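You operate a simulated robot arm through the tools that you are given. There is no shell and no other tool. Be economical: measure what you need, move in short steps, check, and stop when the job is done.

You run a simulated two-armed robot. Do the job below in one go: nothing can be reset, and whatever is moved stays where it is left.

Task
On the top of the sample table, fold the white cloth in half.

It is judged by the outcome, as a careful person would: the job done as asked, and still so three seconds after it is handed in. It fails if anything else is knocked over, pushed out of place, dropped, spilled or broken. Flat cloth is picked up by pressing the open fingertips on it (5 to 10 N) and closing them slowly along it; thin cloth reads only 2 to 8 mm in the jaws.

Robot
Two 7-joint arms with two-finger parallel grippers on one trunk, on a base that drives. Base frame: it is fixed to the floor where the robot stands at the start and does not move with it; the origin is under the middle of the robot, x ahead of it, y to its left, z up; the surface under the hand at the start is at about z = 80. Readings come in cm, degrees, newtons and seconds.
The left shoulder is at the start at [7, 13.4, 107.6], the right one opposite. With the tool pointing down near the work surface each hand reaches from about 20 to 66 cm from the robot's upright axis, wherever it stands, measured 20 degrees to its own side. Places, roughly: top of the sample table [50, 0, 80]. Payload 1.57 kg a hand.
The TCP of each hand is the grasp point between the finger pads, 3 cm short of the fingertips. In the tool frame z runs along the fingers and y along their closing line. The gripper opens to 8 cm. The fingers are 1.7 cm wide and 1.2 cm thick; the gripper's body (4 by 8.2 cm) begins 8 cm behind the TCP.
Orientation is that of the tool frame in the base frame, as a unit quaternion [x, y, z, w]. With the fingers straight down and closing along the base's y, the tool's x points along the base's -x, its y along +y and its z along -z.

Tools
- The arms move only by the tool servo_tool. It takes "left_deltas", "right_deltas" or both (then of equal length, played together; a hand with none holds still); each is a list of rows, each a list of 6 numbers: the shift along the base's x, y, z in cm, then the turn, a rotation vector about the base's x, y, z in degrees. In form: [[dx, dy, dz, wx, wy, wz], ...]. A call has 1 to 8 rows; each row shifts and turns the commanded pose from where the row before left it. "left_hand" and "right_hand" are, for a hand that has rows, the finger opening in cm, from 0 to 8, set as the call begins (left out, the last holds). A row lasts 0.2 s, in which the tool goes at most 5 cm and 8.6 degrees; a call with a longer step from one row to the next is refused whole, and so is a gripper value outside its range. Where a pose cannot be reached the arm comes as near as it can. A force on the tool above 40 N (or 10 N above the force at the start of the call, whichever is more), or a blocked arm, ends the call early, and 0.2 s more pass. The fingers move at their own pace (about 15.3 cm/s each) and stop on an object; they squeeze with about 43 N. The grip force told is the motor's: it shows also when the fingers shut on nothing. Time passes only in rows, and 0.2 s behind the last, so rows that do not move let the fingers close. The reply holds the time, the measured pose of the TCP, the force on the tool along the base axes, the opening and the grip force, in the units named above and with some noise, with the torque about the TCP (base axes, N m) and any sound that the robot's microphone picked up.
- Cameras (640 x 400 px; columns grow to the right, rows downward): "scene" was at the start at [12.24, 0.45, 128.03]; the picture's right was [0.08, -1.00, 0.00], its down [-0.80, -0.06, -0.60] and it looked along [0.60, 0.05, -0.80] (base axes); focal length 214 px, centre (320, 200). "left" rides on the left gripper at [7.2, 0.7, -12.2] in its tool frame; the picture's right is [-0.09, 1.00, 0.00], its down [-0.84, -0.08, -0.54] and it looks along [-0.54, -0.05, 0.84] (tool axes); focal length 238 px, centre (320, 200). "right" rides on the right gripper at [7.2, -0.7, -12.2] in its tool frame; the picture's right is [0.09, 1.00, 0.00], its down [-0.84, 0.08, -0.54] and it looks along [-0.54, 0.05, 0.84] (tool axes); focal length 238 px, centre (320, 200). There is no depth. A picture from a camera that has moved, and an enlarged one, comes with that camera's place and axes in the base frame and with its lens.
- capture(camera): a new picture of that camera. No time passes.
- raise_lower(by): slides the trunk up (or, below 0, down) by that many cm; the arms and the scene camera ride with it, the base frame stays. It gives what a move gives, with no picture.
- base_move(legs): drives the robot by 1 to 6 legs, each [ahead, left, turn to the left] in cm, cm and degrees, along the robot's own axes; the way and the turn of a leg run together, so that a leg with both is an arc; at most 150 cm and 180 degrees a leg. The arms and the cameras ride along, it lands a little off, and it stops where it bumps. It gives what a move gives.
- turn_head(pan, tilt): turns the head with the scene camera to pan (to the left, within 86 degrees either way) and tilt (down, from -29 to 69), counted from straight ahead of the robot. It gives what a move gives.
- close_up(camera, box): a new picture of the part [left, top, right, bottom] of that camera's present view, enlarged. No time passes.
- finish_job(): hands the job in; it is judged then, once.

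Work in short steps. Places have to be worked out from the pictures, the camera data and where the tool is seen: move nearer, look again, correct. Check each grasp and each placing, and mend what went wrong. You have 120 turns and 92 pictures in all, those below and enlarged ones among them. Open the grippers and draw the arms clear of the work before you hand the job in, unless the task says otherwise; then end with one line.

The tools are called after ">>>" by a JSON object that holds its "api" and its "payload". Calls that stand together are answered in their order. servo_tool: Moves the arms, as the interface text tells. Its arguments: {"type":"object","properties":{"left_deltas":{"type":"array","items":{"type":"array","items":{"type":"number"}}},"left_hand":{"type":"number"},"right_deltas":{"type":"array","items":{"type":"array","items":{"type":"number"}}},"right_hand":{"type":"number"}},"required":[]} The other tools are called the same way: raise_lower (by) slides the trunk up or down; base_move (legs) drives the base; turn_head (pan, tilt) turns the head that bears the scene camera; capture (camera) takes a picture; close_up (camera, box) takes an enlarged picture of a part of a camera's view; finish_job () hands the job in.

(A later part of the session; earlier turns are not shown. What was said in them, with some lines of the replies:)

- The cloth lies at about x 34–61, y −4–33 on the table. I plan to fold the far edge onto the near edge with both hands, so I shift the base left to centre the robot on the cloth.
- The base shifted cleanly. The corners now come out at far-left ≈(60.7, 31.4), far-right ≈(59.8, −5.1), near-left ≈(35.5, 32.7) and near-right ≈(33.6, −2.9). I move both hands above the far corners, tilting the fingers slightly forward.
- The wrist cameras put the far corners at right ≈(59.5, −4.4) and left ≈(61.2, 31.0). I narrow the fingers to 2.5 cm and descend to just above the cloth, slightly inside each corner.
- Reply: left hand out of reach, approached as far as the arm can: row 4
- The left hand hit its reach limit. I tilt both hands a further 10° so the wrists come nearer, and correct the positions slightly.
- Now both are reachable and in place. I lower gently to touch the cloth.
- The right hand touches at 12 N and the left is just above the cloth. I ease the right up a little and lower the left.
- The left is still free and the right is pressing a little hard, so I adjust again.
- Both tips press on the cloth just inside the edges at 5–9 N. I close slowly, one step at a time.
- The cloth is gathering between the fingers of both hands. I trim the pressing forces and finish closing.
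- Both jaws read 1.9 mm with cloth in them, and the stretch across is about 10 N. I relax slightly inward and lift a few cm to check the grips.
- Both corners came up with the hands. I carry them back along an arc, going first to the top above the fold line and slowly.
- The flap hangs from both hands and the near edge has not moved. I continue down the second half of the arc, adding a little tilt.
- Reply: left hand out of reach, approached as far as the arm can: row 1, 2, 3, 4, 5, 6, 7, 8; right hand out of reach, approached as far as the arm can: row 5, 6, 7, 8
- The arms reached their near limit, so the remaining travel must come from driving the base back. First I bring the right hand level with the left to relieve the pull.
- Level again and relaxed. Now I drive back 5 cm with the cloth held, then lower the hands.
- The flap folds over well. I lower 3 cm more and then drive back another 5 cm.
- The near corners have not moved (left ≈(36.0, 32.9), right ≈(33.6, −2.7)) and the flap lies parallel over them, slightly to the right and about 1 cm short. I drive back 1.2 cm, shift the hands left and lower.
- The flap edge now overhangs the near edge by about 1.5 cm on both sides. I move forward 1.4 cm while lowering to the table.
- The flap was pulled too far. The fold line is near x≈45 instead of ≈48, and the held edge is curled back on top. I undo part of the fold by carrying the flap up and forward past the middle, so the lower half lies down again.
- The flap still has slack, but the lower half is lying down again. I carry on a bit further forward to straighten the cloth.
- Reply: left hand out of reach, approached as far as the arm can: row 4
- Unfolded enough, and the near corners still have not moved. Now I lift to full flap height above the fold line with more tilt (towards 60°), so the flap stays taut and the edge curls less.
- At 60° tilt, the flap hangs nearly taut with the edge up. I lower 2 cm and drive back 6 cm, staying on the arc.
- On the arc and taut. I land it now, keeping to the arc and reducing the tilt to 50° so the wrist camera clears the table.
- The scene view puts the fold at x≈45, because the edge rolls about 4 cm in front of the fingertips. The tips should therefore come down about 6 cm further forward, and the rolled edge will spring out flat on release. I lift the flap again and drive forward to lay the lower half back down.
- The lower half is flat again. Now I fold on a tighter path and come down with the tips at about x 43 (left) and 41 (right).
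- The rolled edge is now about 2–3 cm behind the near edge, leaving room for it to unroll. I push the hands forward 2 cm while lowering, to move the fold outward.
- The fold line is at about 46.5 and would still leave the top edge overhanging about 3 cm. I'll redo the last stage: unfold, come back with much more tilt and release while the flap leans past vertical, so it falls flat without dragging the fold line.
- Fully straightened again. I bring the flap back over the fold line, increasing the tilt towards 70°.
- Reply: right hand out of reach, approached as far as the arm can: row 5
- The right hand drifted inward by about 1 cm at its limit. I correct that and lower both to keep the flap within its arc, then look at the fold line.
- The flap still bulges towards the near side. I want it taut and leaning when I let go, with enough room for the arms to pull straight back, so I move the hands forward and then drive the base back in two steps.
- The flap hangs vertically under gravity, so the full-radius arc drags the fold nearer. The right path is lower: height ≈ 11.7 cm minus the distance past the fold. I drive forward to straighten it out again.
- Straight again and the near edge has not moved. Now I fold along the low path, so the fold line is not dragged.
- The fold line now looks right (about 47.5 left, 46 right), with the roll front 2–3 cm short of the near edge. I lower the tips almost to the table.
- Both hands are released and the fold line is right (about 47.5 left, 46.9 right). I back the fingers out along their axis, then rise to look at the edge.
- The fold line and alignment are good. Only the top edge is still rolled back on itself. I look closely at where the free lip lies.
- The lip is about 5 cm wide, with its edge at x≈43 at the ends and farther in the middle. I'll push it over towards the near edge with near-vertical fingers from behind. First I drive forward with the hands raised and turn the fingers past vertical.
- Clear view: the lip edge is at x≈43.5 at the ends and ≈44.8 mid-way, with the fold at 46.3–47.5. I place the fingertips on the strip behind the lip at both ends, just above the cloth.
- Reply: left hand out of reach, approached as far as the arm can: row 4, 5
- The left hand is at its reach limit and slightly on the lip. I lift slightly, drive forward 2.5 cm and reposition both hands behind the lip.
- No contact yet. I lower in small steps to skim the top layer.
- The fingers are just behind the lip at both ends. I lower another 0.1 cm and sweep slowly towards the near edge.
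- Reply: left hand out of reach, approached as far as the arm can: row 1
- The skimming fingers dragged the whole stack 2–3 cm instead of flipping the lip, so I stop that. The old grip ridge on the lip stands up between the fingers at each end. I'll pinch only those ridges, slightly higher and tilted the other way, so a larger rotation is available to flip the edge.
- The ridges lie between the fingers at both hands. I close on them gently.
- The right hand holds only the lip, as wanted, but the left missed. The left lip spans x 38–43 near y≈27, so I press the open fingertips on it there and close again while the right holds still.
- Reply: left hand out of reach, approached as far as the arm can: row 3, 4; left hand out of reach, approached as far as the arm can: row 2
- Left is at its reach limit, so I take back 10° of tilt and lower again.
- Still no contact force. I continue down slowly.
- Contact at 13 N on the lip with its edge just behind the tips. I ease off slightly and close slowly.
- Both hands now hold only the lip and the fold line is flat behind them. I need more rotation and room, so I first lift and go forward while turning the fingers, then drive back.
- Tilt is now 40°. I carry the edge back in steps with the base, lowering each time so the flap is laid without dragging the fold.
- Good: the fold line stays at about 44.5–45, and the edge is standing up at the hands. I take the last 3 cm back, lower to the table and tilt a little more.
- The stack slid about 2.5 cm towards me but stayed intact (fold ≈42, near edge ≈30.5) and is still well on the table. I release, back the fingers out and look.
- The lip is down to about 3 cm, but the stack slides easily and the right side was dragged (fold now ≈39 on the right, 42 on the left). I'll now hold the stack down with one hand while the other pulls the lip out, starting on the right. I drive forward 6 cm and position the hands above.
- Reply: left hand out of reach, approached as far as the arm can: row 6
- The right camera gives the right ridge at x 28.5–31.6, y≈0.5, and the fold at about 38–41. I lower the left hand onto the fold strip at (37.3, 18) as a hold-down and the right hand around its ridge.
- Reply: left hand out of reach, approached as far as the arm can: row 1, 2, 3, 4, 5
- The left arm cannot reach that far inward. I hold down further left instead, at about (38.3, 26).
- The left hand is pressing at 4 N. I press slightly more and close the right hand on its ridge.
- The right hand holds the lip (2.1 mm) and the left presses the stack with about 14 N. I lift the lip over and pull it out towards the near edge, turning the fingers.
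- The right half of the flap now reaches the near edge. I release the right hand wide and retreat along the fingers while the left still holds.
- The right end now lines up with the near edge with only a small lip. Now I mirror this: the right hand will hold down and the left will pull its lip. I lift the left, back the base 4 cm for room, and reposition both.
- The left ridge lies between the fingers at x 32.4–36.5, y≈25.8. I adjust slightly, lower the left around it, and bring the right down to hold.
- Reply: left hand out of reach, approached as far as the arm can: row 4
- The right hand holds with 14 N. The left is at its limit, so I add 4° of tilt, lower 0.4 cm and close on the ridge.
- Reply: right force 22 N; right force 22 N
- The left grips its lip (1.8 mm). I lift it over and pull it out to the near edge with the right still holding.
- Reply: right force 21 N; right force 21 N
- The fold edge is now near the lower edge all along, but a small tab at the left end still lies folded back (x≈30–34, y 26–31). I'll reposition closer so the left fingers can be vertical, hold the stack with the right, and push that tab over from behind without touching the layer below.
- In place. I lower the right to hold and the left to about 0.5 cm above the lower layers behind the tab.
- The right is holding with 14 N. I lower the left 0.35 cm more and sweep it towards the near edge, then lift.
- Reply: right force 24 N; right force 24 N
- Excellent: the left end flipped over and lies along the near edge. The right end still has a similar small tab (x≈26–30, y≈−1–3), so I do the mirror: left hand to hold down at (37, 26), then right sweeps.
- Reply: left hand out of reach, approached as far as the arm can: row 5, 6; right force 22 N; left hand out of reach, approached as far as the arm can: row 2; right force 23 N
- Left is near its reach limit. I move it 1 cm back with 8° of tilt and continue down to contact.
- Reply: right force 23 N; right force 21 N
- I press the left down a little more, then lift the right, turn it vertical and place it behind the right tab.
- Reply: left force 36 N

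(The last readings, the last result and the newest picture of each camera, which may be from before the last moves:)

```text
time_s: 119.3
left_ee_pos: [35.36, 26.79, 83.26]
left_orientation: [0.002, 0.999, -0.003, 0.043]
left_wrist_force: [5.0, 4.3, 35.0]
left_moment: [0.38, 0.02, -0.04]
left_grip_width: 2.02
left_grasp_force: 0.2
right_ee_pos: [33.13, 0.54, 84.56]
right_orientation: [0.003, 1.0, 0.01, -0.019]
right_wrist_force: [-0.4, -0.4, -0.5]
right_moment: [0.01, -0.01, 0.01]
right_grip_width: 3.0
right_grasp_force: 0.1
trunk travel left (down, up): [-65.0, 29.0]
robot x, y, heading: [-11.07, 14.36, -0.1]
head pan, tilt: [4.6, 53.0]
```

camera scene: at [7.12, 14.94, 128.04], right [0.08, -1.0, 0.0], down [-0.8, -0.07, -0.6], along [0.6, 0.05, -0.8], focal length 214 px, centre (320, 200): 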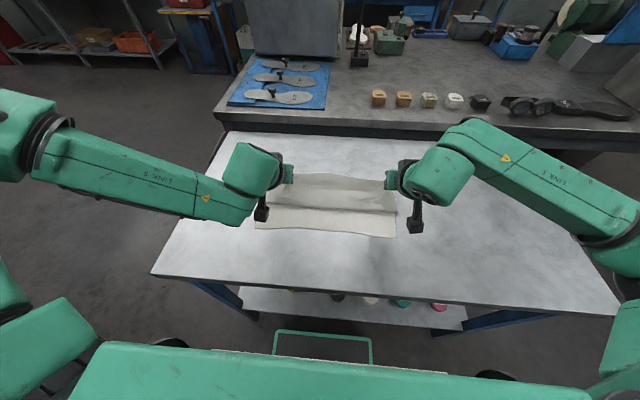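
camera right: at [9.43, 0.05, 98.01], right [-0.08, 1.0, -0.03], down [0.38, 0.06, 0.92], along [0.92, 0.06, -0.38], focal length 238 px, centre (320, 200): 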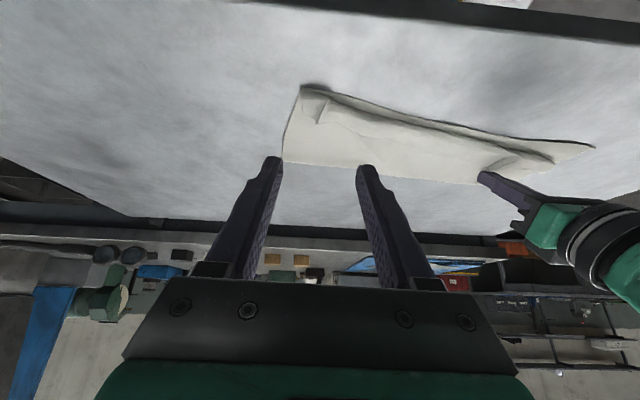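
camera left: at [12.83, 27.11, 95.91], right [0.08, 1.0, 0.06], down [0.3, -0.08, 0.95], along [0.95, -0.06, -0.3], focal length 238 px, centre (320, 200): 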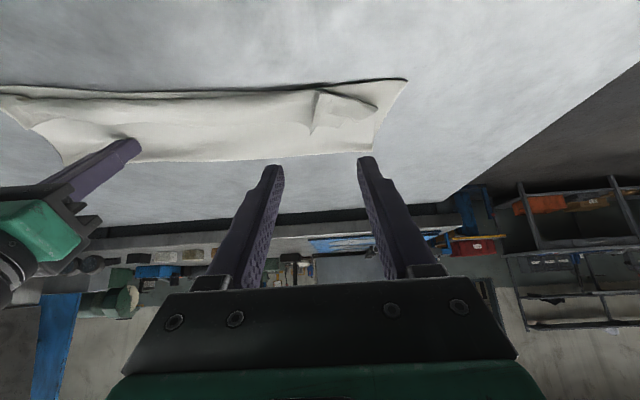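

The left force rose to 35 N, so I ease it off. Then I lower the right and sweep it towards the near edge.

>>> {"api": "servo_tool", "payload": {"left_deltas": [[0, 0, 0.12, 0, 0, 0], [0, 0, 0, 0, 0, 0]], "right_deltas": [[0, 0, -0.5, 0, 0, 0], [0, 0, -0.35, 0, 0, 0]]}}

>>> {"api": "servo_tool", "payload": {"right_deltas": [[-1.1, 0.1, 0, 0, 0, 0], [-1.1, 0.1, 0, 0, 0, 0], [-1.1, 0.1, 0, 0, 0, 0], [-1.1, 0.1, 0, 0, 0, 0], [-1.1, 0.1, 0, 0, 0, 0], [-1.1, 0.1, 0, 0, 0, 0], [-1.1, 0.1, 0, 0, 0, 0], [-1.1, 0, 0, 0, 0, 0]]}}

>>> {"api": "servo_tool", "payload": {"right_deltas": [[-0.8, 0, 0, 0, 0, 0], [-0.5, 0, 1, 0, 0, 0], [0, -1, 3, 0, 0, 0], [0, -4, 3, 0, 0, 0], [0, -4, 2, 0, 0, 0]]}}

>>> {"api": "servo_tool", "payload": {"left_deltas": [[0, 0, 2, 0, 0, 0], [0, 0, 3, 0, 0, 0], [0, 2, 4, 0, 0, 0], [-1, 4, 2, 0, 0, 0], [-1, 4, 0, 0, 0, 0]]}}

>>> {"api": "close_up", "payload": {"camera": "scene", "box": [225, 120, 465, 270]}}

```text
time_s: 119.9
left_ee_pos: [35.4, 26.85, 83.21]
left_orientation: [0.002, 0.999, -0.003, 0.041]
left_wrist_force: [3.7, -0.8, 27.0]
left_moment: [0.18, 0.0, -0.04]
left_grip_width: 1.99
left_grasp_force: 0.1
right_ee_pos: [33.21, 0.55, 83.69]
right_orientation: [0.002, 1.0, 0.009, -0.019]
right_wrist_force: [0.5, 0.7, -0.1]
right_moment: [0.04, -0.01, 0.04]
right_grip_width: 3.01
right_grasp_force: 0.2
trunk travel left (down, up): [-65.0, 29.0]
robot x, y, heading: [-11.11, 14.51, -0.2]
head pan, tilt: [4.6, 53.0]
```

```text
time_s: 121.7
left_ee_pos: [35.23, 26.86, 83.22]
left_orientation: [0.002, 0.999, -0.003, 0.041]
left_wrist_force: [1.3, -3.0, 23.1]
left_moment: [0.05, 0.09, -0.01]
left_grip_width: 1.97
left_grasp_force: 0.1
right_ee_pos: [24.49, 1.16, 83.78]
right_orientation: [0.004, 1.0, 0.01, -0.018]
right_wrist_force: [-0.5, 0.1, 0.1]
right_moment: [-0.02, 0.02, -0.01]
right_grip_width: 2.99
right_grasp_force: 0.0
trunk travel left (down, up): [-65.0, 29.0]
robot x, y, heading: [-11.33, 14.16, -0.5]
head pan, tilt: [4.6, 53.0]
```

```text
time_s: 122.9
left_ee_pos: [35.29, 26.84, 83.27]
left_orientation: [0.001, 0.999, -0.003, 0.04]
left_wrist_force: [-0.3, -1.6, 21.9]
left_moment: [0.06, 0.12, 0.0]
left_grip_width: 1.92
left_grasp_force: 0.1
right_ee_pos: [22.96, -7.85, 92.73]
right_orientation: [0.003, 1.0, 0.011, -0.018]
right_wrist_force: [1.2, 0.3, -0.1]
right_moment: [0.0, -0.01, -0.01]
right_grip_width: 2.97
right_grasp_force: 0.0
trunk travel left (down, up): [-65.0, 29.0]
robot x, y, heading: [-11.09, 14.42, -0.1]
head pan, tilt: [4.6, 53.0]
```

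```text
time_s: 124.1
left_ee_pos: [33.6, 37.14, 94.09]
left_orientation: [0.002, 0.999, -0.005, 0.04]
left_wrist_force: [-0.5, 0.1, -0.5]
left_moment: [-0.03, 0.02, -0.02]
left_grip_width: 2.02
left_grasp_force: 0.1
right_ee_pos: [23.22, -7.65, 92.66]
right_orientation: [0.003, 1.0, 0.009, -0.019]
right_wrist_force: [0.8, 0.1, -1.0]
right_moment: [-0.02, 0.04, 0.05]
right_grip_width: 3.01
right_grasp_force: 0.0
trunk travel left (down, up): [-65.0, 29.0]
robot x, y, heading: [-10.98, 14.28, -0.2]
head pan, tilt: [4.6, 53.0]
```

```text
2.67 times, centred on (345, 195) of scene
camera zoom: at [1.09, 14.91, 128.04], right [0.08, -1.0, 0.0], down [-0.8, -0.06, -0.6], along [0.6, 0.05, -0.8], focal length 572 px, centre (253, 213)
```

zoom: 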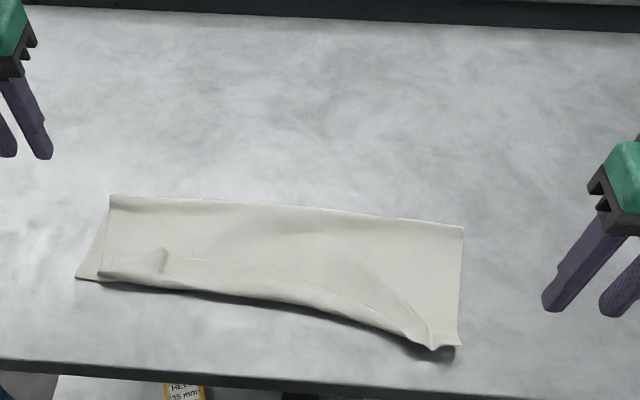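

The cloth now lies folded in half, with the top layer's edge along the bottom layer's near edge and the corners roughly matched. I open the grippers and draw both arms clear.

>>> {"api": "servo_tool", "payload": {"left_deltas": [[-1, 2, 2, 0, 0, 0], [-1, 2, 2, 0, 0, 0], [-1, 2, 2, 0, 0, 0]], "right_deltas": [[0, -2, 2, 0, 0, 0], [0, -2, 2, 0, 0, 0], [0, -2, 2, 0, 0, 0]], "left_hand": 8, "right_hand": 8}}

>>> {"api": "finish_job", "payload": {}}

```text
time_s: 124.9
left_ee_pos: [30.56, 42.67, 99.98]
left_orientation: [0.001, 0.999, -0.004, 0.039]
left_wrist_force: [-1.1, -0.4, 0.0]
left_moment: [0.03, -0.03, -0.03]
left_grip_width: 8.01
left_grasp_force: 0.0
right_ee_pos: [23.1, -13.77, 98.81]
right_orientation: [0.003, 1.0, 0.01, -0.019]
right_wrist_force: [0.0, -0.9, 0.5]
right_moment: [-0.01, -0.04, -0.02]
right_grip_width: 8.01
right_grasp_force: 0.0
trunk travel left (down, up): [-65.0, 29.0]
robot x, y, heading: [-11.23, 14.71, -0.2]
head pan, tilt: [4.6, 53.0]
```

```text
The job is handed in.
```

The white cloth is folded in half on the sample table, far edge over near edge, and the arms are clear; the top edge still looks turned back 2–3 cm at the left end, and the cloth now lies several centimetres nearer the robot and slightly turned.
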